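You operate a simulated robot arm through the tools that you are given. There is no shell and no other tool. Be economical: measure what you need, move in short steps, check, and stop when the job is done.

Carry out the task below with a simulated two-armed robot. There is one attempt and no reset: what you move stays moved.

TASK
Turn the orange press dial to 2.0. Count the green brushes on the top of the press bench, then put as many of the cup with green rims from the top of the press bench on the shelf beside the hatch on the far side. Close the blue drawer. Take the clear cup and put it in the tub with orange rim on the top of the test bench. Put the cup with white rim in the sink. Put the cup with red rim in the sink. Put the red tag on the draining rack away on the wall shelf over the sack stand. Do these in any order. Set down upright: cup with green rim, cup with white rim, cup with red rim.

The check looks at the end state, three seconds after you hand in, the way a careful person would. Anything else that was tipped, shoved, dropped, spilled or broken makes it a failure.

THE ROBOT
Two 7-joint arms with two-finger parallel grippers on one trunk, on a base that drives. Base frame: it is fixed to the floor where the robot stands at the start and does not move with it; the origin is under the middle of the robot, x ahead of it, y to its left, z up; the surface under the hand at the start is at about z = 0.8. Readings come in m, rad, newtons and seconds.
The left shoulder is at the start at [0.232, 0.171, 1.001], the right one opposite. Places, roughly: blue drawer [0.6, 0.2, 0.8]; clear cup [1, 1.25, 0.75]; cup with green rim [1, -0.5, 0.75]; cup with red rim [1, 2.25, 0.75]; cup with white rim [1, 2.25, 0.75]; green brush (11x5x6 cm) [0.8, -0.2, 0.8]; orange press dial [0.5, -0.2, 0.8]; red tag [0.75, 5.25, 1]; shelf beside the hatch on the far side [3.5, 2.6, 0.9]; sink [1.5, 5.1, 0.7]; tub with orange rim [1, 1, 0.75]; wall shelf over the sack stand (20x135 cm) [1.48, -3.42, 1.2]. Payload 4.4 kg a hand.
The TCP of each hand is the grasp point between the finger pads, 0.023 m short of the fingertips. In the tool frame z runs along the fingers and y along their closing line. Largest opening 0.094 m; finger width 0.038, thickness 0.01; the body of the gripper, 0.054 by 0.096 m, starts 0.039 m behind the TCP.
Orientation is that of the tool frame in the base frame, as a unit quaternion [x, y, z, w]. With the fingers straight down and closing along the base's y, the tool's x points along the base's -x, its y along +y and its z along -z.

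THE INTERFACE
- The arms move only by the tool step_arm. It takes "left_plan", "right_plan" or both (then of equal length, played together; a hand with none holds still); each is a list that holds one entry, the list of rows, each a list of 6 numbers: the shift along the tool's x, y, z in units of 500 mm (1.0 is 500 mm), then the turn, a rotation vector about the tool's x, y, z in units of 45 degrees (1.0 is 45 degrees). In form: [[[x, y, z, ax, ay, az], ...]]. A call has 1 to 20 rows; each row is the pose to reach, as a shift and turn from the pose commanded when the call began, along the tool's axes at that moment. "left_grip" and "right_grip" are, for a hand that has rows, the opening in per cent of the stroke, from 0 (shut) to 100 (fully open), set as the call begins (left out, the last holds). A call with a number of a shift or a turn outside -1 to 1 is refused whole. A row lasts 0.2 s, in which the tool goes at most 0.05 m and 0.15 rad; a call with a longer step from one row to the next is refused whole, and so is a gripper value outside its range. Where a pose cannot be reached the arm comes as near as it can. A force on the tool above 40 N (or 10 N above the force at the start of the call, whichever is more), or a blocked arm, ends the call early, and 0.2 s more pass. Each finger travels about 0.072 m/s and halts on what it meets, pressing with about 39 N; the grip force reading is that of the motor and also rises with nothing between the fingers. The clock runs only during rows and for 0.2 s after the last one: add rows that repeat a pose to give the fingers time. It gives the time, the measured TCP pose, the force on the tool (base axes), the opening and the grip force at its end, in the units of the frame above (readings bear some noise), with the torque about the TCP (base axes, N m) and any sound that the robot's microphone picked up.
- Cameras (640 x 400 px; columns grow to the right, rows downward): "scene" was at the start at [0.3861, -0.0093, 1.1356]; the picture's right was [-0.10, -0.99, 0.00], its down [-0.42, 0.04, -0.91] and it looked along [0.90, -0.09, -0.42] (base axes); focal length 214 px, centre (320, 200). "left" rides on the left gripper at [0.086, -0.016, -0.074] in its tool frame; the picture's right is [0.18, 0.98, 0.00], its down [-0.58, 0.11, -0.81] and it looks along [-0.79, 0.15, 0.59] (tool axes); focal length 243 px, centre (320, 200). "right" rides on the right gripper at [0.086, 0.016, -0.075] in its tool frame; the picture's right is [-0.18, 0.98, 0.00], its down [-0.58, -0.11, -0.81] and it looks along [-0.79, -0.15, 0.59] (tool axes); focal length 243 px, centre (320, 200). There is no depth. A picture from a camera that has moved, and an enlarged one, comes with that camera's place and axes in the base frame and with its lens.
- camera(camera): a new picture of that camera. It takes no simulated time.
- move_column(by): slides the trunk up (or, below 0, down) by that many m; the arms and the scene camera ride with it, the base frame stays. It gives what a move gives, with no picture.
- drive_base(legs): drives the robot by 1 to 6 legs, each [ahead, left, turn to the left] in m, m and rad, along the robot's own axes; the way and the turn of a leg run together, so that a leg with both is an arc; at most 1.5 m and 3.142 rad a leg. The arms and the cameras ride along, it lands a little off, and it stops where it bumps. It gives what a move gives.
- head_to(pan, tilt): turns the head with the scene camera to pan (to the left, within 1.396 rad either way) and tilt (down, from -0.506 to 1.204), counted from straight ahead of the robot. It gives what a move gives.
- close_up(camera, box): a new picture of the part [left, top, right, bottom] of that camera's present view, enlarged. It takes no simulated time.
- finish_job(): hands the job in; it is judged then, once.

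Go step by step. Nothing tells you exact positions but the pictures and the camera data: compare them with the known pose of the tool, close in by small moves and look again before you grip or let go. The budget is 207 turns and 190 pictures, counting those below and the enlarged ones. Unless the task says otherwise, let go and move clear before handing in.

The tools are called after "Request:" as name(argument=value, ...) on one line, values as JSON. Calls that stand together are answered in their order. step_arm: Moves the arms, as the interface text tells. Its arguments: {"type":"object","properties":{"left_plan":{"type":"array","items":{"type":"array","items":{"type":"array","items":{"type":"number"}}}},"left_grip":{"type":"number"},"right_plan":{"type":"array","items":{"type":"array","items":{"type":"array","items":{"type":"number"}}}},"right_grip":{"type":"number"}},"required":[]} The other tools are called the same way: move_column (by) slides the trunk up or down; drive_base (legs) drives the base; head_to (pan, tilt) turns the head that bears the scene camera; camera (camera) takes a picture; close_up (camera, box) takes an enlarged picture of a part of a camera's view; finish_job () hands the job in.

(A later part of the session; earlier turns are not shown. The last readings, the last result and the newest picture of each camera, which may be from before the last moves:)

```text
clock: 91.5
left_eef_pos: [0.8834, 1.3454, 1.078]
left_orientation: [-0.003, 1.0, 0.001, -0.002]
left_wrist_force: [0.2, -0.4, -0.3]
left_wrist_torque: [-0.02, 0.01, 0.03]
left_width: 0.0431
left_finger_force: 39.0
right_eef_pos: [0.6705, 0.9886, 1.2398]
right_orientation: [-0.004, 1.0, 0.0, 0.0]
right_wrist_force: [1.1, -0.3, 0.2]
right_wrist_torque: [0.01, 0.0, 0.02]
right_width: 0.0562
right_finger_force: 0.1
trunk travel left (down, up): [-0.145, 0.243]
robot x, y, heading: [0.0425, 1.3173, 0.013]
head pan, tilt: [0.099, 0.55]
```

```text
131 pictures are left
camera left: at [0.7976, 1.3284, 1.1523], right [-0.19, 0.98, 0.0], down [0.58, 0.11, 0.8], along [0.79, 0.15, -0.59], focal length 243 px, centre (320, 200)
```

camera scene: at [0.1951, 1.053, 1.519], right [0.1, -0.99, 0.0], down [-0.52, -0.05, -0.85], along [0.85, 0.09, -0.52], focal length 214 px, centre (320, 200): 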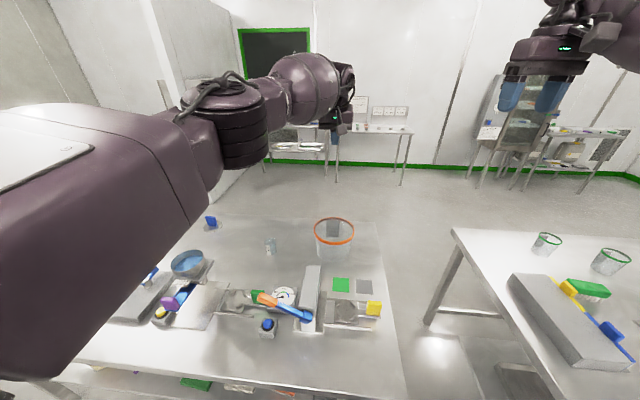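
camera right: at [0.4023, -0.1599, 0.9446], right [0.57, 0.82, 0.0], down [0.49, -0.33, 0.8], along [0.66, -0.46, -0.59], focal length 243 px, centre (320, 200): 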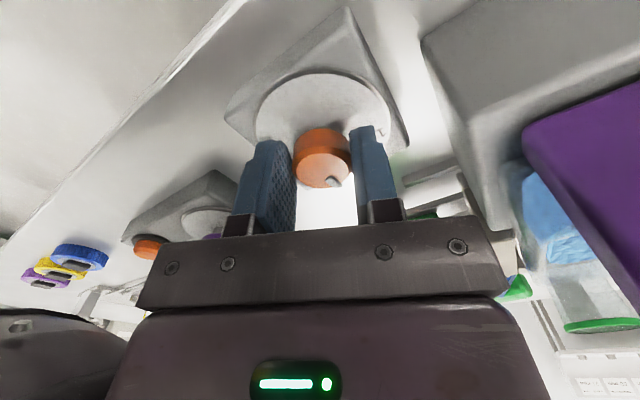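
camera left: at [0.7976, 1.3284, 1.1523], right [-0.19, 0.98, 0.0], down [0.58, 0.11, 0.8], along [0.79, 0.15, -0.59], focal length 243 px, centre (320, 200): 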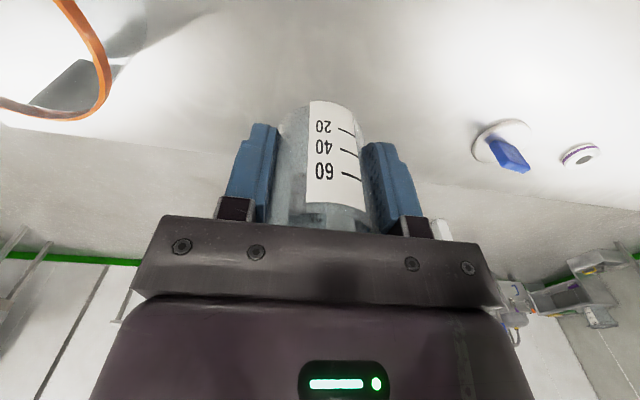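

Held well. Drive right to the tub.

Request:
drive_base(legs=[[0.01, -0.27, -0.012]])

Request:
camera(camera="left")

Request:
camera(camera="scene")

```text
clock: 94.5
left_eef_pos: [0.8954, 1.0665, 1.0765]
left_orientation: [0.002, 1.0, 0.001, -0.002]
left_wrist_force: [-0.6, -0.5, -0.6]
left_wrist_torque: [0.02, 0.0, -0.01]
left_width: 0.043
left_finger_force: 38.5
right_eef_pos: [0.6786, 0.7107, 1.2398]
right_orientation: [0.001, 1.0, 0.001, -0.002]
right_wrist_force: [-0.2, 0.0, 0.1]
right_wrist_torque: [0.05, 0.03, 0.02]
right_width: 0.0565
right_finger_force: 0.0
trunk travel left (down, up): [-0.145, 0.243]
robot x, y, heading: [0.0563, 1.0446, -0.0]
head pan, tilt: [0.099, 0.55]
```

```text
130 pictures are left
camera left: at [0.8095, 1.0495, 1.1513], right [-0.18, 0.98, 0.0], down [0.59, 0.1, 0.8], along [0.79, 0.15, -0.59], focal length 243 px, centre (320, 200)
```

left: 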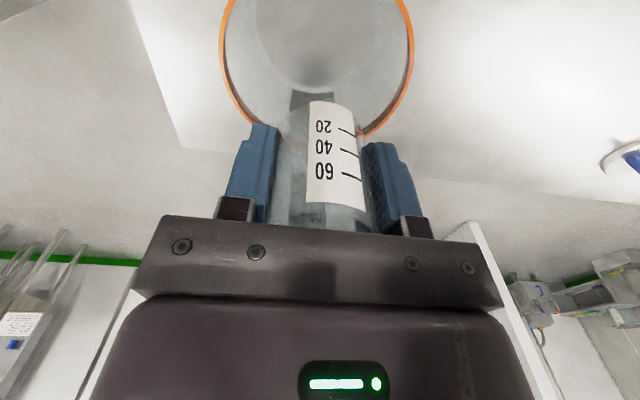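

```text
129 pictures are left
camera scene: at [0.331, 1.0552, 1.2737], right [0.1, -1.0, 0.0], down [-0.52, -0.05, -0.85], along [0.85, 0.08, -0.52], focal length 214 px, centre (320, 200)
```

scene: 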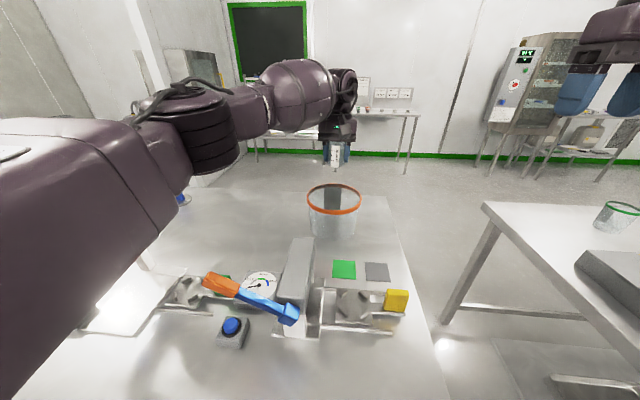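

Centred over the tub. Lower partly and check the forearm against the lever.

Request:
step_arm(left_plan=[[[-0.008, 0, 0.06, 0, 0, 0], [-0.016, 0, 0.12, 0, 0, 0], [-0.016, 0, 0.18, 0, 0, 0], [-0.016, 0, 0.24, 0, 0, 0], [-0.016, 0, 0.28, 0, 0, 0]]])

Request:
camera(camera="scene")

Request:
camera(camera="left")

```text
clock: 95.7
left_eef_pos: [0.9049, 1.0673, 0.9358]
left_orientation: [0.002, 1.0, 0.001, -0.002]
left_wrist_force: [-1.7, -0.8, -0.2]
left_wrist_torque: [-0.02, 0.02, 0.0]
left_width: 0.0429
left_finger_force: 38.9
right_eef_pos: [0.6787, 0.7113, 1.2387]
right_orientation: [0.002, 1.0, 0.0, -0.001]
right_wrist_force: [-0.5, -0.4, -0.1]
right_wrist_torque: [-0.01, 0.01, -0.01]
right_width: 0.0566
right_finger_force: 0.0
trunk travel left (down, up): [-0.145, 0.243]
robot x, y, heading: [0.056, 1.0452, 0.001]
head pan, tilt: [0.099, 0.55]
```

```text
128 pictures are left
camera scene: at [0.3313, 1.0555, 1.2736], right [0.1, -1.0, 0.0], down [-0.52, -0.05, -0.85], along [0.85, 0.08, -0.52], focal length 214 px, centre (320, 200)
```

scene: 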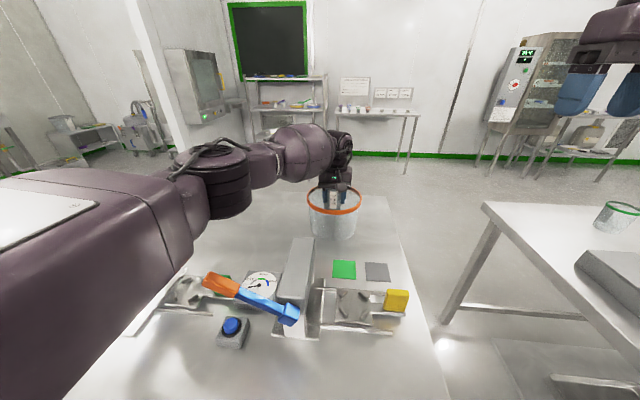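

```text
127 pictures are left
camera left: at [0.8187, 1.0509, 1.0104], right [-0.18, 0.98, 0.0], down [0.59, 0.1, 0.8], along [0.79, 0.15, -0.59], focal length 243 px, centre (320, 200)
```

left: 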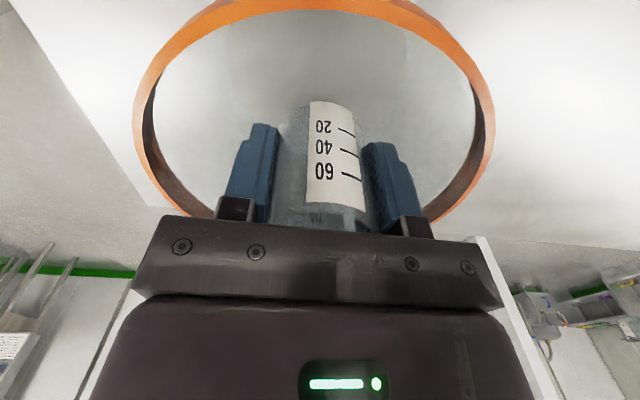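

The hand's camera mount could catch the near rim, so I shift 4 cm away inside the tub before lowering fully.

Request:
step_arm(left_plan=[[[-0.04, 0, 0, 0, 0, 0], [-0.076, 0, 0, 0, 0, 0], [-0.076, 0, 0.05, 0, 0, 0], [-0.076, 0, 0.1, 0, 0, 0], [-0.076, 0, 0.15, 0, 0, 0], [-0.076, 0, 0.17, 0, 0, 0], [-0.076, 0, 0.186, 0, 0, 0], [-0.076, 0, 0.186, 0, 0, 0]]])

Request:
camera(camera="left")

Request:
close_up(camera="scene", box=[250, 150, 410, 250])

```text
clock: 97.5
left_eef_pos: [0.913, 1.0765, 0.8518]
left_orientation: [0.003, 1.0, 0.001, -0.003]
left_wrist_force: [-0.2, -0.4, -1.1]
left_wrist_torque: [0.03, 0.01, 0.02]
left_width: 0.043
left_finger_force: 39.2
left hand out of reach, approached as far as the arm can: row 2, 3, 4, 5, 6, 7, 8
right_eef_pos: [0.6787, 0.7103, 1.2403]
right_orientation: [0.003, 1.0, 0.0, -0.001]
right_wrist_force: [0.1, -0.6, 0.5]
right_wrist_torque: [-0.01, 0.0, 0.0]
right_width: 0.0563
right_finger_force: 0.0
trunk travel left (down, up): [-0.145, 0.243]
robot x, y, heading: [0.053, 1.0497, -0.004]
head pan, tilt: [0.099, 0.55]
```

```text
126 pictures are left
camera left: at [0.8266, 1.0601, 0.9259], right [-0.18, 0.98, 0.0], down [0.59, 0.1, 0.8], along [0.79, 0.15, -0.59], focal length 243 px, centre (320, 200)
```

left: 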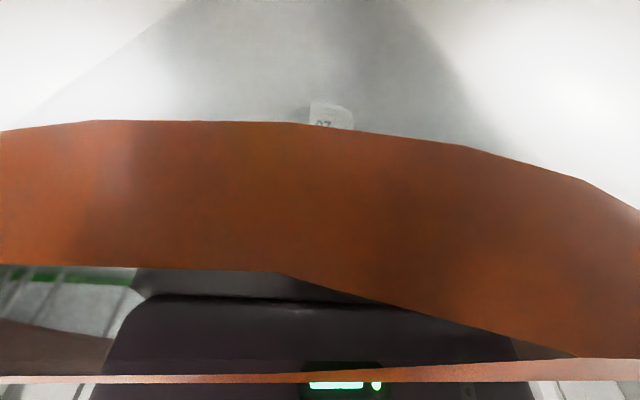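

```text
4.00 times, centred on (330, 200) of scene
camera zoom: at [0.3313, 1.0552, 1.2736], right [0.1, -1.0, 0.0], down [-0.52, -0.05, -0.85], along [0.85, 0.08, -0.52], focal length 858 px, centre (280, 200)
```

zoom: 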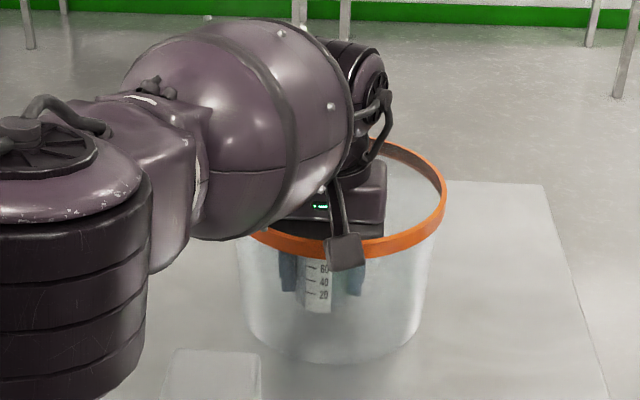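

The camera block is right at the rim and the arm is at its reach limit. I raise slightly, drive the base 4 cm ahead, and lower again.

Request:
step_arm(left_plan=[[[0, 0, -0.04, 0, 0, 0], [0, 0, -0.08, 0, 0, 0], [0, 0, -0.12, 0, 0, 0], [0, -0.01, -0.12, 0, 0, 0]]])

Request:
close_up(camera="scene", box=[250, 150, 410, 250])

Request:
camera(camera="left")

```text
clock: 98.5
left_eef_pos: [0.9127, 1.0731, 0.9129]
left_orientation: [0.002, 1.0, 0.001, -0.002]
left_wrist_force: [0.7, -0.4, -1.1]
left_wrist_torque: [-0.01, 0.01, 0.01]
left_width: 0.043
left_finger_force: 39.0
right_eef_pos: [0.6792, 0.7102, 1.2397]
right_orientation: [0.002, 1.0, 0.0, -0.002]
right_wrist_force: [1.1, -1.1, -0.1]
right_wrist_torque: [0.03, -0.02, -0.01]
right_width: 0.0564
right_finger_force: 0.1
trunk travel left (down, up): [-0.145, 0.243]
robot x, y, heading: [0.0571, 1.0503, -0.002]
head pan, tilt: [0.099, 0.55]
```

```text
4.00 times, centred on (330, 200) of scene
camera zoom: at [0.3313, 1.0549, 1.2735], right [0.1, -1.0, 0.0], down [-0.52, -0.05, -0.85], along [0.85, 0.08, -0.52], focal length 858 px, centre (280, 200)
```

zoom: 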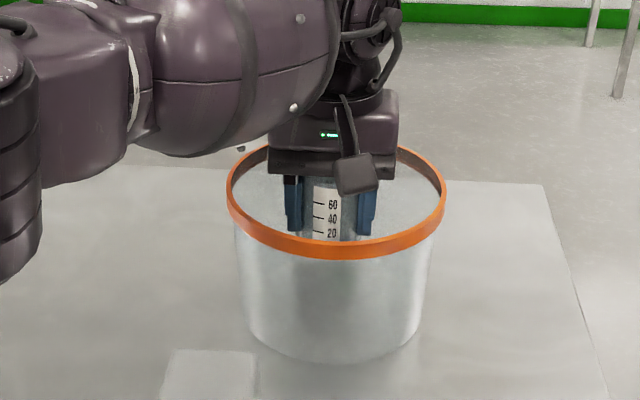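

```text
123 pictures are left
camera left: at [0.8252, 1.0551, 0.988], right [-0.18, 0.98, 0.0], down [0.59, 0.1, 0.8], along [0.79, 0.15, -0.6], focal length 243 px, centre (320, 200)
```

left: 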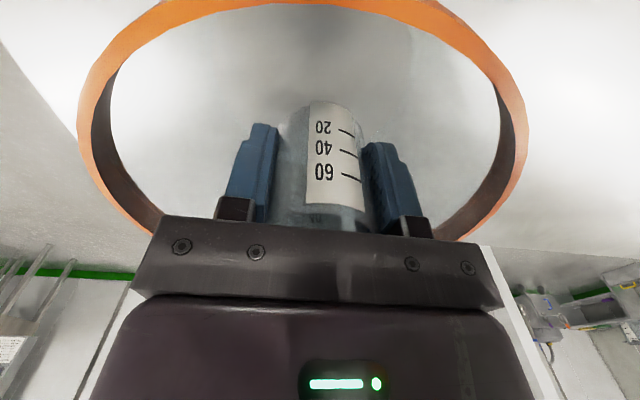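

Tub centre is really ≈[0.935, 1.066] with rim z≈0.915. Placing at x≈0.892 keeps the camera block outside the rim; I shift back 2 cm and lower.

Request:
step_arm(left_plan=[[[0.04, -0.012, 0, 0, 0, 0], [0.042, -0.012, 0, 0, 0, 0], [0.042, -0.012, 0.04, 0, 0, 0], [0.042, -0.012, 0.08, 0, 0, 0], [0.042, -0.012, 0.11, 0, 0, 0], [0.042, -0.012, 0.13, 0, 0, 0], [0.042, -0.012, 0.14, 0, 0, 0], [0.042, -0.012, 0.14, 0, 0, 0]]])

Request:
close_up(camera="scene", box=[250, 150, 410, 250])

```text
clock: 100.3
left_eef_pos: [0.8912, 1.066, 0.845]
left_orientation: [0.003, 1.0, 0.001, -0.001]
left_wrist_force: [0.4, -0.7, -0.9]
left_wrist_torque: [0.02, 0.01, -0.03]
left_width: 0.0433
left_finger_force: 39.2
right_eef_pos: [0.6784, 0.7119, 1.2405]
right_orientation: [0.001, 1.0, 0.0, -0.001]
right_wrist_force: [0.5, -0.3, -0.3]
right_wrist_torque: [-0.03, -0.02, -0.01]
right_width: 0.0565
right_finger_force: 0.1
trunk travel left (down, up): [-0.145, 0.243]
robot x, y, heading: [0.0551, 1.0468, 0.0]
head pan, tilt: [0.099, 0.55]
```

```text
4.00 times, centred on (330, 200) of scene
camera zoom: at [0.331, 1.0554, 1.2737], right [0.1, -1.0, 0.0], down [-0.52, -0.05, -0.85], along [0.85, 0.08, -0.52], focal length 858 px, centre (280, 200)
```

zoom: 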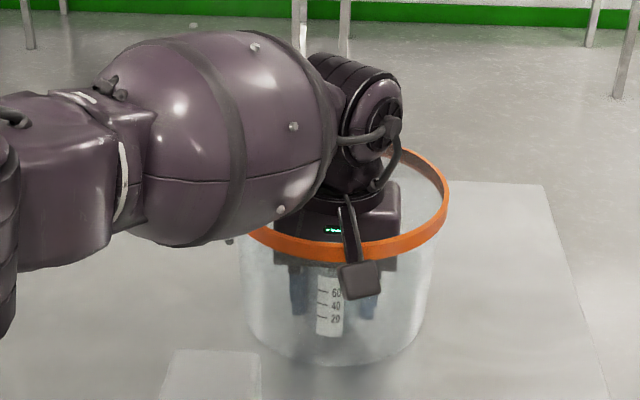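

Request:
step_arm(left_plan=[[[0, 0, 0.006, 0, 0, 0], [0, 0, 0.006, 0, 0, 0], [0, 0, 0.006, 0, 0, 0], [0, 0, -0.05, 0, 0, 0], [0, 0, -0.1, 0, 0, 0], [0, 0, -0.18, 0, 0, 0], [0, 0, -0.26, 0, 0, 0], [0, 0, -0.34, 0, 0, 0], [0, 0, -0.42, 0, 0, 0], [0, 0, -0.5, 0, 0, 0]]], left_grip=62)

Request:
close_up(camera="scene", box=[250, 150, 410, 250])

```text
clock: 102.5
left_eef_pos: [0.8935, 1.064, 1.0979]
left_orientation: [0.003, 1.0, 0.001, -0.002]
left_wrist_force: [-0.3, 0.0, 0.7]
left_wrist_torque: [0.02, 0.04, 0.01]
left_width: 0.0583
left_finger_force: 0.0
right_eef_pos: [0.6772, 0.7109, 1.2413]
right_orientation: [0.002, 1.0, -0.001, -0.001]
right_wrist_force: [-0.3, 0.0, -0.5]
right_wrist_torque: [-0.03, -0.05, 0.0]
right_width: 0.0565
right_finger_force: 0.1
trunk travel left (down, up): [-0.145, 0.243]
robot x, y, heading: [0.0569, 1.0468, 0.001]
head pan, tilt: [0.099, 0.55]
```

```text
4.00 times, centred on (330, 200) of scene
camera zoom: at [0.3298, 1.0553, 1.2742], right [0.1, -1.0, 0.0], down [-0.52, -0.05, -0.85], along [0.85, 0.08, -0.52], focal length 858 px, centre (280, 200)
```

zoom: 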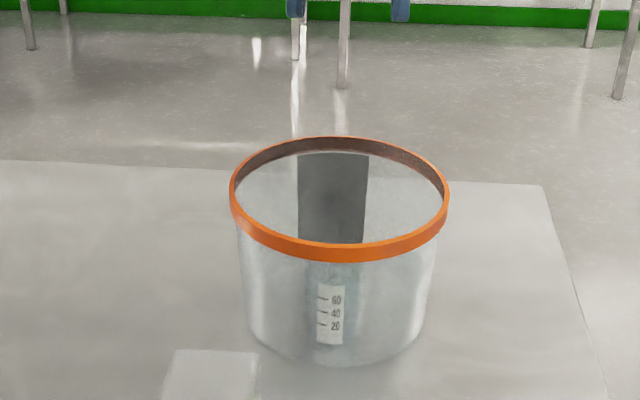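

The clear cup stands in the tub. Now retract, and drive left to find the white- and red-rimmed cups.

Request:
step_arm(left_plan=[[[0.08, 0, -0.04, 0, 0, 0], [0.16, 0, -0.08, 0, 0, 0], [0.24, 0, -0.12, 0, 0, 0], [0.32, 0, -0.16, 0, 0, 0], [0.4, 0, -0.2, 0, 0, 0], [0.48, 0, -0.24, 0, 0, 0], [0.48, 0, -0.24, 0, 0, 0]]])

Request:
drive_base(legs=[[-0.22, 0, 0], [0, 1.0, 0]])

Request:
head_to(pan=0.3, tilt=0.45)

Request:
camera(camera="scene")

Request:
camera(camera="left")

```text
clock: 104.1
left_eef_pos: [0.6542, 1.0668, 1.2165]
left_orientation: [0.001, 1.0, 0.0, -0.003]
left_wrist_force: [0.3, 0.1, -0.6]
left_wrist_torque: [0.02, 0.0, -0.02]
left_width: 0.0582
left_finger_force: 0.0
right_eef_pos: [0.6791, 0.7106, 1.2383]
right_orientation: [0.001, 1.0, -0.001, 0.0]
right_wrist_force: [0.2, 0.4, -0.3]
right_wrist_torque: [-0.01, -0.03, 0.03]
right_width: 0.0566
right_finger_force: 0.0
trunk travel left (down, up): [-0.145, 0.243]
robot x, y, heading: [0.0538, 1.051, 0.001]
head pan, tilt: [0.099, 0.55]
```

```text
clock: 114.4
left_eef_pos: [0.4463, 2.0529, 1.2166]
left_orientation: [0.008, 1.0, 0.0, -0.002]
left_wrist_force: [0.0, 0.0, 0.3]
left_wrist_torque: [-0.02, -0.01, 0.0]
left_width: 0.0582
left_finger_force: 0.0
right_eef_pos: [0.4674, 1.696, 1.2404]
right_orientation: [0.008, 1.0, 0.0, -0.001]
right_wrist_force: [-0.4, 0.3, 0.5]
right_wrist_torque: [-0.01, 0.0, 0.02]
right_width: 0.0566
right_finger_force: 0.1
trunk travel left (down, up): [-0.145, 0.243]
robot x, y, heading: [-0.148, 2.0365, -0.014]
head pan, tilt: [0.099, 0.55]
```

```text
clock: 115.1
left_eef_pos: [0.447, 2.0521, 1.2157]
left_orientation: [0.008, 1.0, 0.001, -0.002]
left_wrist_force: [0.2, -0.5, 0.7]
left_wrist_torque: [0.04, 0.01, 0.0]
left_width: 0.0581
left_finger_force: 0.1
right_eef_pos: [0.4667, 1.696, 1.239]
right_orientation: [0.007, 1.0, 0.0, -0.001]
right_wrist_force: [0.5, 0.4, 0.4]
right_wrist_torque: [0.01, 0.0, 0.01]
right_width: 0.0564
right_finger_force: 0.1
trunk travel left (down, up): [-0.145, 0.243]
robot x, y, heading: [-0.1503, 2.0425, -0.021]
head pan, tilt: [0.3, 0.45]
```

```text
120 pictures are left
camera scene: at [0.1223, 2.0626, 1.2828], right [0.28, -0.96, 0.0], down [-0.42, -0.12, -0.9], along [0.86, 0.25, -0.44], focal length 214 px, centre (320, 200)
```

scene: 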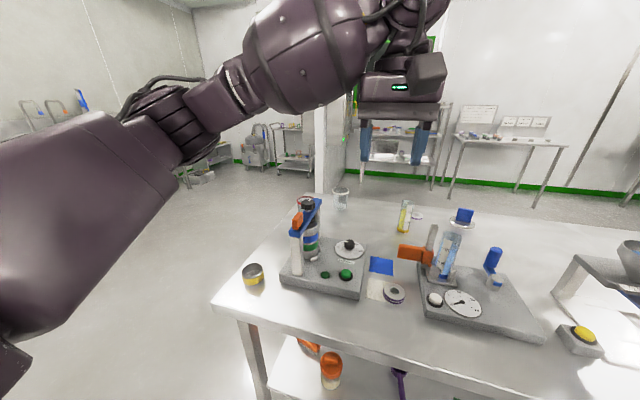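

```text
119 pictures are left
camera left: at [0.3599, 2.0368, 1.2912], right [-0.17, 0.99, 0.0], down [0.59, 0.1, 0.8], along [0.79, 0.14, -0.59], focal length 243 px, centre (320, 200)
```

left: 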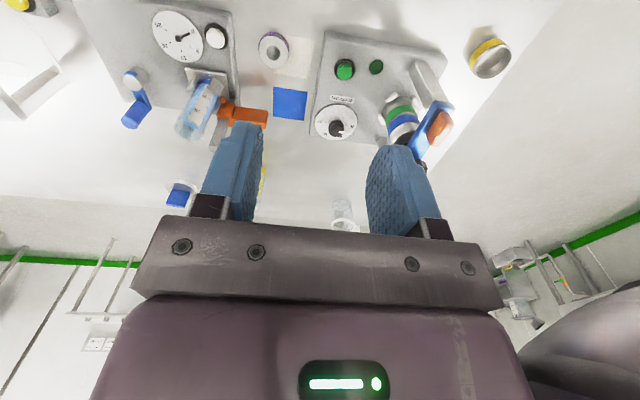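

Request:
close_up(camera="scene", box=[220, 160, 460, 310])

Request:
step_arm(left_plan=[[[0.06, 0, -0.06, 0, 0, 0], [0.1, 0, -0.12, 0, 0, 0], [0.1, 0, -0.2, 0, 0, 0], [0.1, 0, -0.2, 0, 0, 0]]])

Request:
drive_base(legs=[[0, 0.3, 0.015]])

Request:
head_to(pan=0.0, tilt=0.6)

Request:
camera(camera="scene")

Request:
camera(camera="left")

```text
2.67 times, centred on (340, 235) of scene
camera zoom: at [0.1223, 2.0626, 1.2828], right [0.28, -0.96, 0.0], down [-0.42, -0.12, -0.9], along [0.86, 0.25, -0.44], focal length 572 px, centre (267, 107)
```

zoom: 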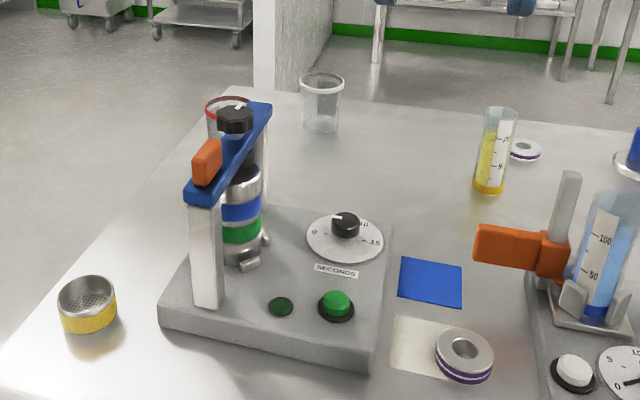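

```text
clock: 116.1
left_eef_pos: [0.3976, 2.0521, 1.3164]
left_orientation: [0.008, 1.0, 0.0, -0.003]
left_wrist_force: [-0.3, 0.1, -0.1]
left_wrist_torque: [0.04, -0.01, 0.01]
left_width: 0.0583
left_finger_force: 0.1
right_eef_pos: [0.4689, 1.6956, 1.2407]
right_orientation: [0.008, 1.0, 0.0, -0.002]
right_wrist_force: [-0.5, 0.0, -0.2]
right_wrist_torque: [-0.01, 0.02, 0.0]
right_width: 0.0567
right_finger_force: 0.0
trunk travel left (down, up): [-0.145, 0.243]
robot x, y, heading: [-0.1507, 2.0363, -0.014]
head pan, tilt: [0.3, 0.45]
```

```text
clock: 119.4
left_eef_pos: [0.3969, 2.3671, 1.3158]
left_orientation: [-0.003, 1.0, 0.0, -0.002]
left_wrist_force: [-0.1, -0.3, 0.0]
left_wrist_torque: [0.0, -0.02, 0.0]
left_width: 0.0582
left_finger_force: 0.0
right_eef_pos: [0.4747, 2.0131, 1.2408]
right_orientation: [-0.002, 1.0, 0.001, -0.001]
right_wrist_force: [0.5, 0.1, -0.7]
right_wrist_torque: [0.0, -0.02, 0.01]
right_width: 0.0567
right_finger_force: 0.1
trunk travel left (down, up): [-0.145, 0.243]
robot x, y, heading: [-0.1481, 2.3399, 0.008]
head pan, tilt: [0.3, 0.45]
```

```text
clock: 120.2
left_eef_pos: [0.3981, 2.3673, 1.3163]
left_orientation: [-0.002, 1.0, 0.001, -0.001]
left_wrist_force: [0.5, 0.1, 0.1]
left_wrist_torque: [0.0, -0.02, 0.04]
left_width: 0.0584
left_finger_force: 0.0
right_eef_pos: [0.4754, 2.012, 1.2401]
right_orientation: [-0.003, 1.0, 0.0, 0.0]
right_wrist_force: [-0.5, -0.1, -0.1]
right_wrist_torque: [0.01, 0.0, 0.03]
right_width: 0.0563
right_finger_force: 0.0
trunk travel left (down, up): [-0.145, 0.243]
robot x, y, heading: [-0.1509, 2.3429, 0.005]
head pan, tilt: [0.0, 0.6]
```

```text
117 pictures are left
camera scene: at [0.1234, 2.3444, 1.2693], right [0.01, -1.0, 0.0], down [-0.56, 0.0, -0.83], along [0.83, 0.01, -0.56], focal length 214 px, centre (320, 200)
```

scene: 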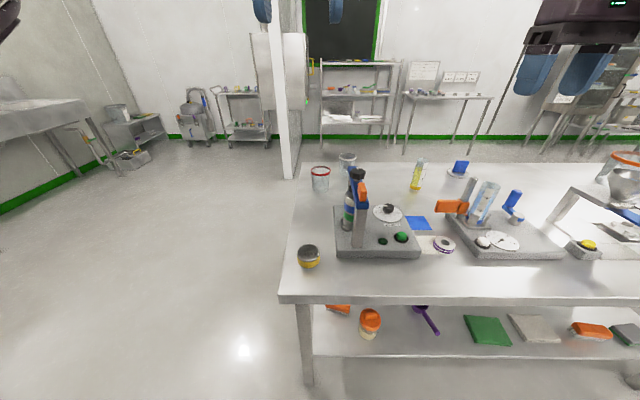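

```text
116 pictures are left
camera left: at [0.3108, 2.3495, 1.3915], right [-0.19, 0.98, 0.0], down [0.58, 0.11, 0.8], along [0.79, 0.15, -0.59], focal length 243 px, centre (320, 200)
```

left: 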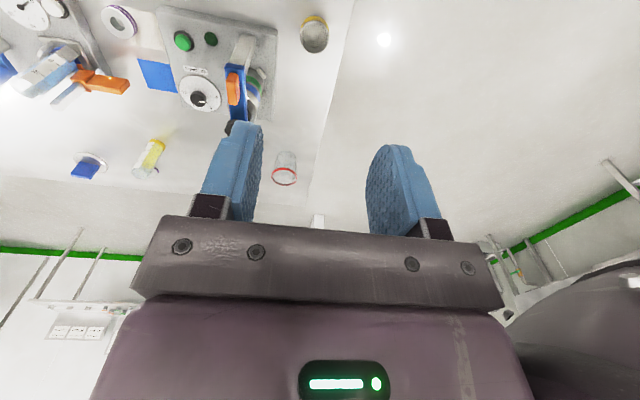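

The red-rimmed cup is at ≈[0.92, 2.35], the white at ≈[1.07, 2.22]; the bench ends at y≈2.45 with free floor beyond. I'll go round to the bench's left end and face it.

Request:
drive_base(legs=[[0, 0.8, 0], [1.12, 0, 0], [0, 0, -1.571]])

Request:
head_to(pan=0.0, tilt=0.65)

Request:
camera(camera="scene")

Request:
camera(camera="left")

Request:
camera(camera="right")

```text
clock: 136.7
left_eef_pos: [0.9675, 2.5792, 1.3164]
left_orientation: [0.718, 0.697, 0.001, -0.002]
left_wrist_force: [-0.2, -0.1, 0.1]
left_wrist_torque: [-0.01, -0.01, 0.0]
left_width: 0.0583
left_finger_force: 0.0
right_eef_pos: [0.6111, 2.5141, 1.2398]
right_orientation: [0.717, 0.697, 0.0, -0.001]
right_wrist_force: [-0.7, 0.3, -0.1]
right_wrist_torque: [-0.05, 0.0, 0.02]
right_width: 0.0563
right_finger_force: 0.0
trunk travel left (down, up): [-0.145, 0.243]
robot x, y, heading: [0.9603, 3.1284, -1.597]
head pan, tilt: [0.0, 0.6]
```

```text
clock: 137.3
left_eef_pos: [0.9675, 2.5799, 1.3162]
left_orientation: [0.717, 0.697, 0.001, 0.0]
left_wrist_force: [0.4, 0.3, -0.1]
left_wrist_torque: [0.01, 0.02, 0.0]
left_width: 0.0584
left_finger_force: 0.0
right_eef_pos: [0.6105, 2.513, 1.2405]
right_orientation: [0.716, 0.698, 0.001, -0.001]
right_wrist_force: [0.6, 0.5, -0.1]
right_wrist_torque: [-0.01, 0.02, 0.0]
right_width: 0.0566
right_finger_force: 0.2
trunk travel left (down, up): [-0.145, 0.243]
robot x, y, heading: [0.9611, 3.1271, -1.598]
head pan, tilt: [0.0, 0.649]
```

```text
115 pictures are left
camera scene: at [0.9566, 2.8574, 1.265], right [-1.0, 0.03, 0.0], down [0.02, 0.6, -0.8], along [-0.02, -0.8, -0.6], focal length 214 px, centre (320, 200)
```

scene: 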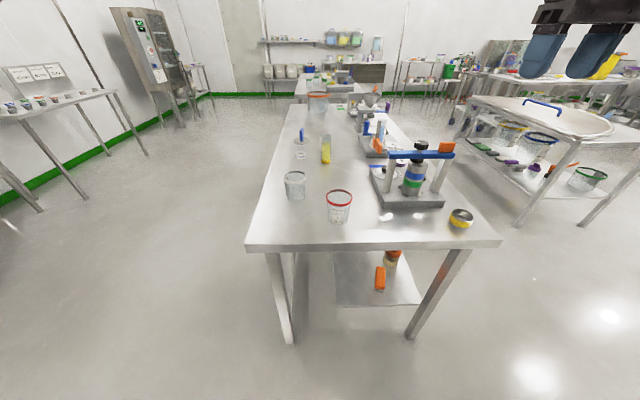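

```text
114 pictures are left
camera left: at [0.9538, 2.6658, 1.3915], right [0.99, 0.16, 0.0], down [0.09, -0.59, 0.8], along [0.13, -0.79, -0.59], focal length 243 px, centre (320, 200)
```

left: 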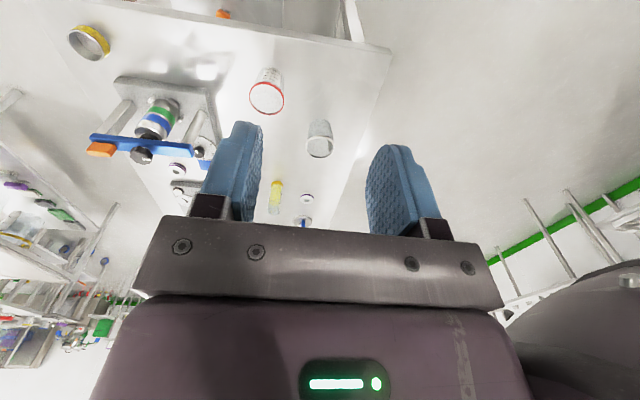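

```text
113 pictures are left
camera right: at [0.6291, 2.599, 1.3143], right [0.98, -0.21, 0.0], down [-0.13, -0.58, 0.81], along [-0.17, -0.79, -0.59], focal length 243 px, centre (320, 200)
```

right: 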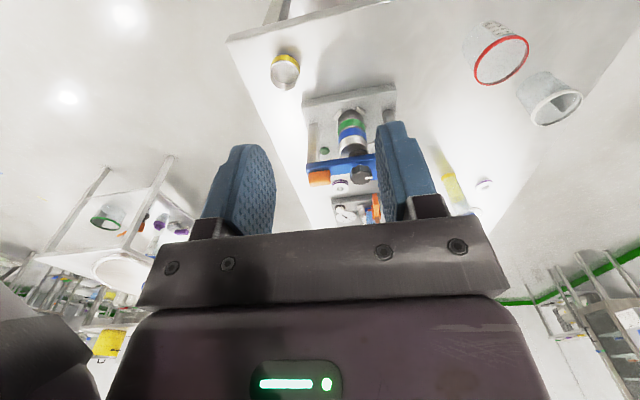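

Request:
close_up(camera="scene", box=[260, 150, 380, 240])

Request:
close_up(camera="left", box=[220, 40, 360, 170])

```text
4.44 times, centred on (320, 195) of scene
camera zoom: at [0.9566, 2.8574, 1.265], right [-1.0, 0.03, 0.0], down [0.02, 0.6, -0.8], along [-0.02, -0.8, -0.6], focal length 953 px, centre (320, 222)
```

zoom: 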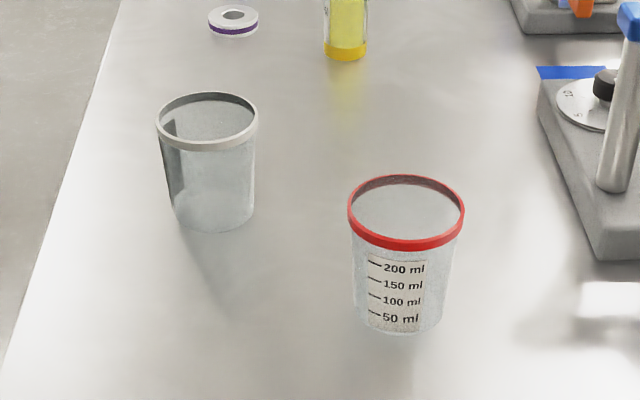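

```text
3.08 times, centred on (290, 105) of left
camera zoom: at [0.9538, 2.6658, 1.3915], right [0.99, 0.16, 0.0], down [0.09, -0.59, 0.8], along [0.13, -0.79, -0.59], focal length 746 px, centre (412, 492)
```

zoom: 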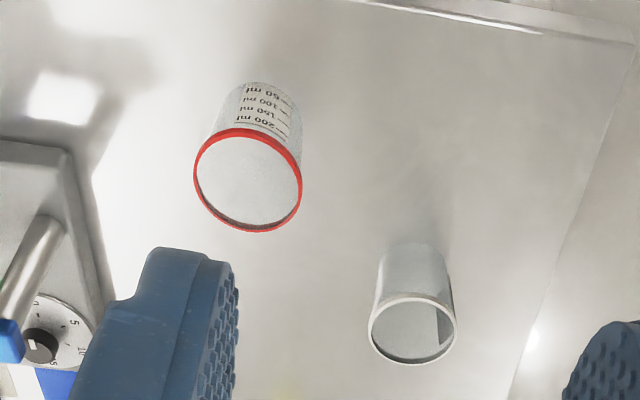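

Red cup at [0.887, 2.355], white cup at [1.027, 2.231], rims at z≈0.894, ⌀7.7 cm. Drive a bit nearer, then place the left hand over the white and the right hand over the red cup.

Request:
drive_base(legs=[[0.12, 0, 0.027]])

```text
clock: 138.5
left_eef_pos: [0.9816, 2.4625, 1.318]
left_orientation: [0.707, 0.707, 0.002, -0.001]
left_wrist_force: [0.3, 0.1, -0.2]
left_wrist_torque: [0.0, -0.02, -0.01]
left_width: 0.0585
left_finger_force: 0.1
right_eef_pos: [0.6266, 2.3847, 1.2408]
right_orientation: [0.707, 0.707, 0.0, 0.0]
right_wrist_force: [-0.8, -0.2, -0.2]
right_wrist_torque: [-0.03, 0.02, 0.0]
right_width: 0.0565
right_finger_force: 0.0
trunk travel left (down, up): [-0.145, 0.243]
robot x, y, heading: [0.961, 3.0054, -1.571]
head pan, tilt: [0.0, 0.649]
```

Request:
step_arm(left_plan=[[[-0.058, 0.0114, 0.067, 0, 0, 0], [-0.116, 0.0228, 0.134, 0, 0, 0], [-0.174, 0.034, 0.2, 0, 0, 0], [-0.232, 0.0455, 0.268, 0, 0, 0], [-0.29, 0.057, 0.335, 0, 0, 0], [-0.348, 0.068, 0.402, 0, 0, 0], [-0.405, 0.08, 0.469, 0, 0, 0], [-0.463, 0.091, 0.536, 0, 0, 0], [-0.463, 0.091, 0.536, 0, 0, 0]]], left_grip=100)

Request:
camera(camera="left")

Request:
close_up(camera="scene", box=[240, 100, 400, 220])

```text
clock: 140.5
left_eef_pos: [1.0266, 2.2329, 1.0497]
left_orientation: [0.708, 0.706, 0.0, -0.001]
left_wrist_force: [0.2, -0.6, 0.3]
left_wrist_torque: [0.0, 0.03, 0.0]
left_width: 0.0941
left_finger_force: 0.2
right_eef_pos: [0.6274, 2.3855, 1.2411]
right_orientation: [0.707, 0.707, 0.0, 0.0]
right_wrist_force: [0.7, -0.1, -0.1]
right_wrist_torque: [-0.01, 0.02, 0.0]
right_width: 0.0565
right_finger_force: 0.0
trunk travel left (down, up): [-0.145, 0.243]
robot x, y, heading: [0.9618, 3.0088, -1.569]
head pan, tilt: [0.0, 0.649]
```

```text
110 pictures are left
camera left: at [1.0103, 2.318, 1.1247], right [0.98, 0.18, 0.0], down [0.11, -0.58, 0.81], along [0.15, -0.79, -0.59], focal length 243 px, centre (320, 200)
```

left: 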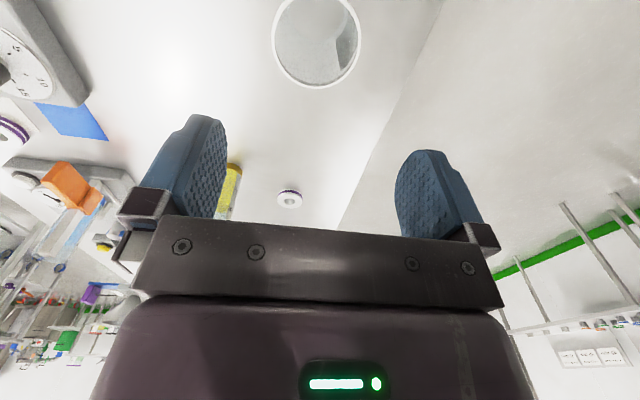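

```text
3.33 times, centred on (320, 160) of scene
camera zoom: at [0.9628, 2.739, 1.2654], right [-1.0, 0.0, 0.0], down [0.0, 0.6, -0.8], along [0.0, -0.8, -0.6], focal length 715 px, centre (320, 333)
```

zoom: 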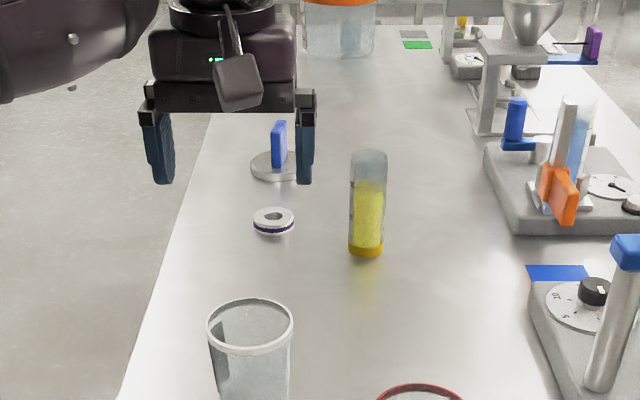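

Aligned with the white rim; descend and grip.

Request:
step_arm(left_plan=[[[0, -0.004, 0.08, 0, 0, 0], [0, -0.004, 0.16, 0, 0, 0], [0, -0.004, 0.24, 0, 0, 0], [0, -0.004, 0.3, 0, 0, 0], [0, -0.004, 0.34, 0, 0, 0], [0, -0.004, 0.37, 0, 0, 0], [0, -0.004, 0.37, 0, 0, 0]]])

Request:
camera(camera="left")

Request:
step_arm(left_plan=[[[0, 0, 0, 0, 0, 0], [0, 0, 0, 0, 0, 0], [0, 0, 0, 0, 0, 0], [0, 0, 0, 0, 0, 0], [0, 0, -0.01, 0, 0, 0], [0, 0, -0.02, 0, 0, 0], [0, 0, -0.03, 0, 0, 0]]], left_grip=0)

Request:
camera(camera="left")

```text
clock: 142.1
left_eef_pos: [1.0252, 2.2308, 0.863]
left_orientation: [0.708, 0.706, 0.002, 0.001]
left_wrist_force: [0.1, -0.8, 0.0]
left_wrist_torque: [0.01, -0.03, 0.01]
left_width: 0.0938
left_finger_force: 0.1
right_eef_pos: [0.6264, 2.3853, 1.2404]
right_orientation: [0.708, 0.707, 0.0, 0.0]
right_wrist_force: [0.2, 0.7, 0.5]
right_wrist_torque: [0.0, -0.01, 0.03]
right_width: 0.0565
right_finger_force: 0.1
trunk travel left (down, up): [-0.145, 0.243]
robot x, y, heading: [0.9603, 3.0059, -1.565]
head pan, tilt: [0.0, 0.649]
```

```text
108 pictures are left
camera left: at [1.0088, 2.317, 0.9378], right [0.98, 0.18, 0.0], down [0.11, -0.58, 0.8], along [0.15, -0.79, -0.59], focal length 243 px, centre (320, 200)
```

left: 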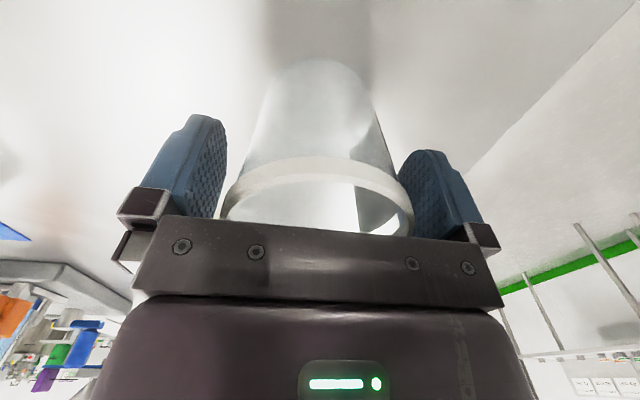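

```text
clock: 143.7
left_eef_pos: [1.0256, 2.2314, 0.8779]
left_orientation: [0.708, 0.706, 0.002, 0.0]
left_wrist_force: [0.4, -0.2, -0.6]
left_wrist_torque: [-0.02, 0.01, -0.01]
left_width: 0.0706
left_finger_force: 39.1
right_eef_pos: [0.6263, 2.3851, 1.2408]
right_orientation: [0.708, 0.707, 0.0, 0.001]
right_wrist_force: [-0.3, 1.0, 0.0]
right_wrist_torque: [0.0, -0.02, 0.01]
right_width: 0.0564
right_finger_force: 0.1
trunk travel left (down, up): [-0.145, 0.243]
robot x, y, heading: [0.962, 3.0064, -1.572]
head pan, tilt: [0.0, 0.649]
```

```text
107 pictures are left
camera left: at [1.0096, 2.317, 0.9527], right [0.98, 0.18, 0.0], down [0.11, -0.58, 0.8], along [0.15, -0.79, -0.59], focal length 243 px, centre (320, 200)
```

left: 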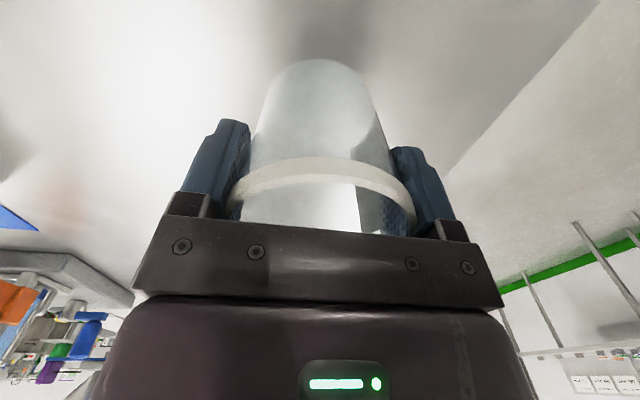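

White cup is held. Lift and carry it aside, and bring the right hand above the red cup.

Request:
step_arm(left_plan=[[[0, 0, -0.03, 0, 0, 0], [0, 0, -0.07, 0, 0, 0], [0, 0, -0.12, 0, 0, 0], [0, 0, -0.18, 0, 0, 0], [0, 0, -0.24, 0, 0, 0], [0.04, 0.06, -0.3, 0, 0, 0], [0.08, 0.12, -0.36, 0, 0, 0], [0.14, 0.18, -0.4, 0, 0, 0], [0.2, 0.24, -0.44, 0, 0, 0], [0.24, 0.3, -0.44, 0, 0, 0], [0.24, 0.3, -0.44, 0, 0, 0]]])

Request:
step_arm(right_plan=[[[-0.0075, 0.065, 0.0475, 0, 0, 0], [-0.015, 0.13, 0.095, 0, 0, 0], [-0.022, 0.195, 0.142, 0, 0, 0], [-0.03, 0.26, 0.19, 0, 0, 0], [-0.037, 0.325, 0.237, 0, 0, 0], [-0.045, 0.39, 0.285, 0, 0, 0], [-0.052, 0.455, 0.332, 0, 0, 0], [-0.06, 0.52, 0.38, 0, 0, 0], [-0.06, 0.52, 0.38, 0, 0, 0]]], right_grip=100)

Request:
camera(camera="right")

Request:
camera(camera="left")

Request:
camera(camera="scene")

```text
clock: 146.1
left_eef_pos: [1.176, 2.3493, 1.0969]
left_orientation: [0.708, 0.706, 0.003, -0.001]
left_wrist_force: [0.2, 0.6, -0.7]
left_wrist_torque: [-0.05, 0.01, -0.01]
left_width: 0.0701
left_finger_force: 39.1
right_eef_pos: [0.6255, 2.3851, 1.2387]
right_orientation: [0.707, 0.707, 0.001, 0.0]
right_wrist_force: [-0.4, 0.4, -0.4]
right_wrist_torque: [-0.01, -0.03, -0.02]
right_width: 0.0565
right_finger_force: 0.1
trunk travel left (down, up): [-0.145, 0.243]
robot x, y, heading: [0.9625, 3.0065, -1.57]
head pan, tilt: [0.0, 0.649]
```

```text
clock: 148.1
left_eef_pos: [1.1753, 2.3501, 1.0971]
left_orientation: [0.708, 0.706, 0.002, -0.001]
left_wrist_force: [0.6, 0.3, -1.0]
left_wrist_torque: [-0.01, -0.02, -0.01]
left_width: 0.0699
left_finger_force: 39.4
right_eef_pos: [0.8851, 2.3535, 1.051]
right_orientation: [0.708, 0.707, 0.001, -0.001]
right_wrist_force: [0.3, 1.2, -0.3]
right_wrist_torque: [0.01, -0.02, 0.01]
right_width: 0.0938
right_finger_force: 0.1
trunk travel left (down, up): [-0.145, 0.243]
robot x, y, heading: [0.9599, 3.0087, -1.57]
head pan, tilt: [0.0, 0.649]
```

```text
106 pictures are left
camera right: at [0.9025, 2.4396, 1.1244], right [0.98, -0.19, 0.0], down [-0.11, -0.58, 0.81], along [-0.15, -0.79, -0.59], focal length 243 px, centre (320, 200)
```

right: 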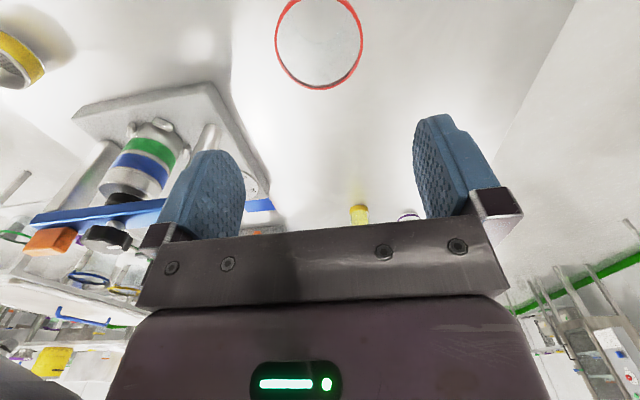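

```text
105 pictures are left
camera left: at [1.1595, 2.4364, 1.1727], right [0.98, 0.18, 0.0], down [0.11, -0.58, 0.8], along [0.15, -0.79, -0.59], focal length 243 px, centre (320, 200)
```

left: 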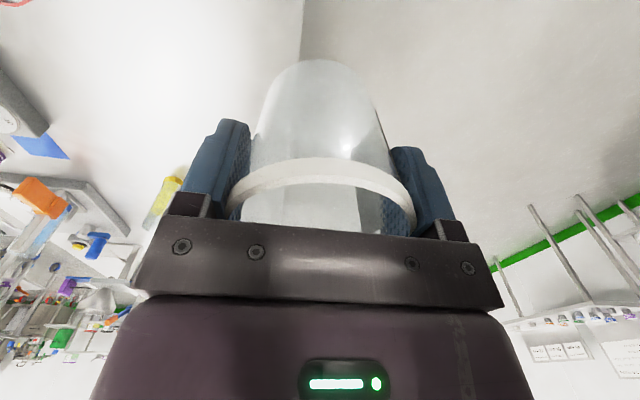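

```text
104 pictures are left
camera scene: at [0.9622, 2.7386, 1.2652], right [-1.0, 0.0, 0.0], down [0.0, 0.6, -0.8], along [0.0, -0.8, -0.6], focal length 214 px, centre (320, 200)
```

scene: 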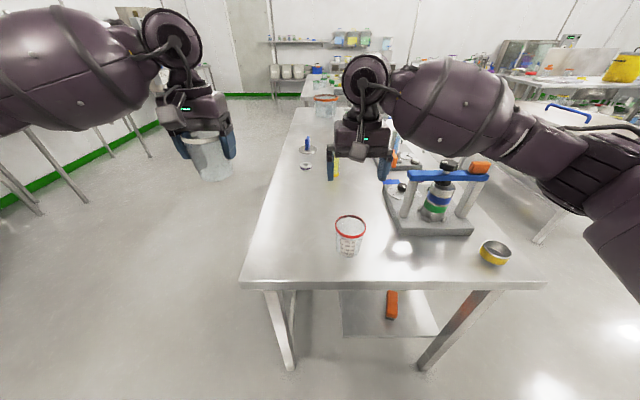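

Aligned with the red rim; descend and grip with the right hand.

Request:
step_arm(right_plan=[[[0, 0, 0.08, 0, 0, 0], [0, 0, 0.16, 0, 0, 0], [0, 0, 0.24, 0, 0, 0], [0, 0, 0.3, 0, 0, 0], [0, 0, 0.34, 0, 0, 0], [0, 0, 0.374, 0, 0, 0], [0, 0, 0.374, 0, 0, 0]]])

Request:
step_arm(right_plan=[[[0, 0, 0, 0, 0, 0], [0, 0, 0, 0, 0, 0], [0, 0, 0, 0, 0, 0], [0, 0, 0, 0, 0, 0], [0, 0, -0.01, 0, 0, 0], [0, 0, -0.02, 0, 0, 0], [0, 0, -0.03, 0, 0, 0]]], right_grip=0)

Request:
camera(camera="right")

```text
clock: 149.7
left_eef_pos: [1.1756, 2.3507, 1.0971]
left_orientation: [0.708, 0.707, 0.002, -0.001]
left_wrist_force: [0.3, 0.4, -0.2]
left_wrist_torque: [-0.04, 0.0, 0.01]
left_width: 0.0697
left_finger_force: 39.1
right_eef_pos: [0.8866, 2.3557, 0.8616]
right_orientation: [0.707, 0.707, 0.0, 0.0]
right_wrist_force: [0.2, -0.4, 0.4]
right_wrist_torque: [-0.02, 0.02, 0.0]
right_width: 0.094
right_finger_force: 0.0
trunk travel left (down, up): [-0.145, 0.243]
robot x, y, heading: [0.9592, 3.0037, -1.572]
head pan, tilt: [0.0, 0.649]
```

```text
clock: 151.3
left_eef_pos: [1.1762, 2.3504, 1.0975]
left_orientation: [0.708, 0.706, 0.002, -0.001]
left_wrist_force: [-0.6, 0.7, -1.0]
left_wrist_torque: [-0.01, 0.03, 0.03]
left_width: 0.0701
left_finger_force: 39.4
right_eef_pos: [0.8861, 2.3551, 0.8776]
right_orientation: [0.707, 0.707, 0.001, -0.001]
right_wrist_force: [0.3, 0.7, -0.6]
right_wrist_torque: [0.0, -0.05, 0.0]
right_width: 0.0734
right_finger_force: 39.0
trunk travel left (down, up): [-0.145, 0.243]
robot x, y, heading: [0.9587, 3.0044, -1.57]
head pan, tilt: [0.0, 0.649]
```

```text
103 pictures are left
camera right: at [0.9026, 2.4411, 0.9521], right [0.98, -0.19, 0.0], down [-0.11, -0.58, 0.81], along [-0.15, -0.79, -0.59], focal length 243 px, centre (320, 200)
```

right: 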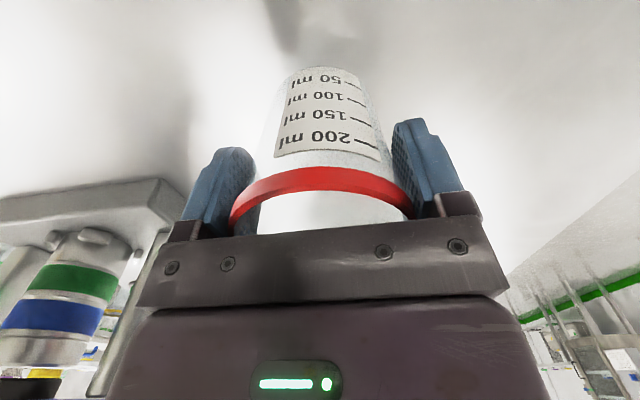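

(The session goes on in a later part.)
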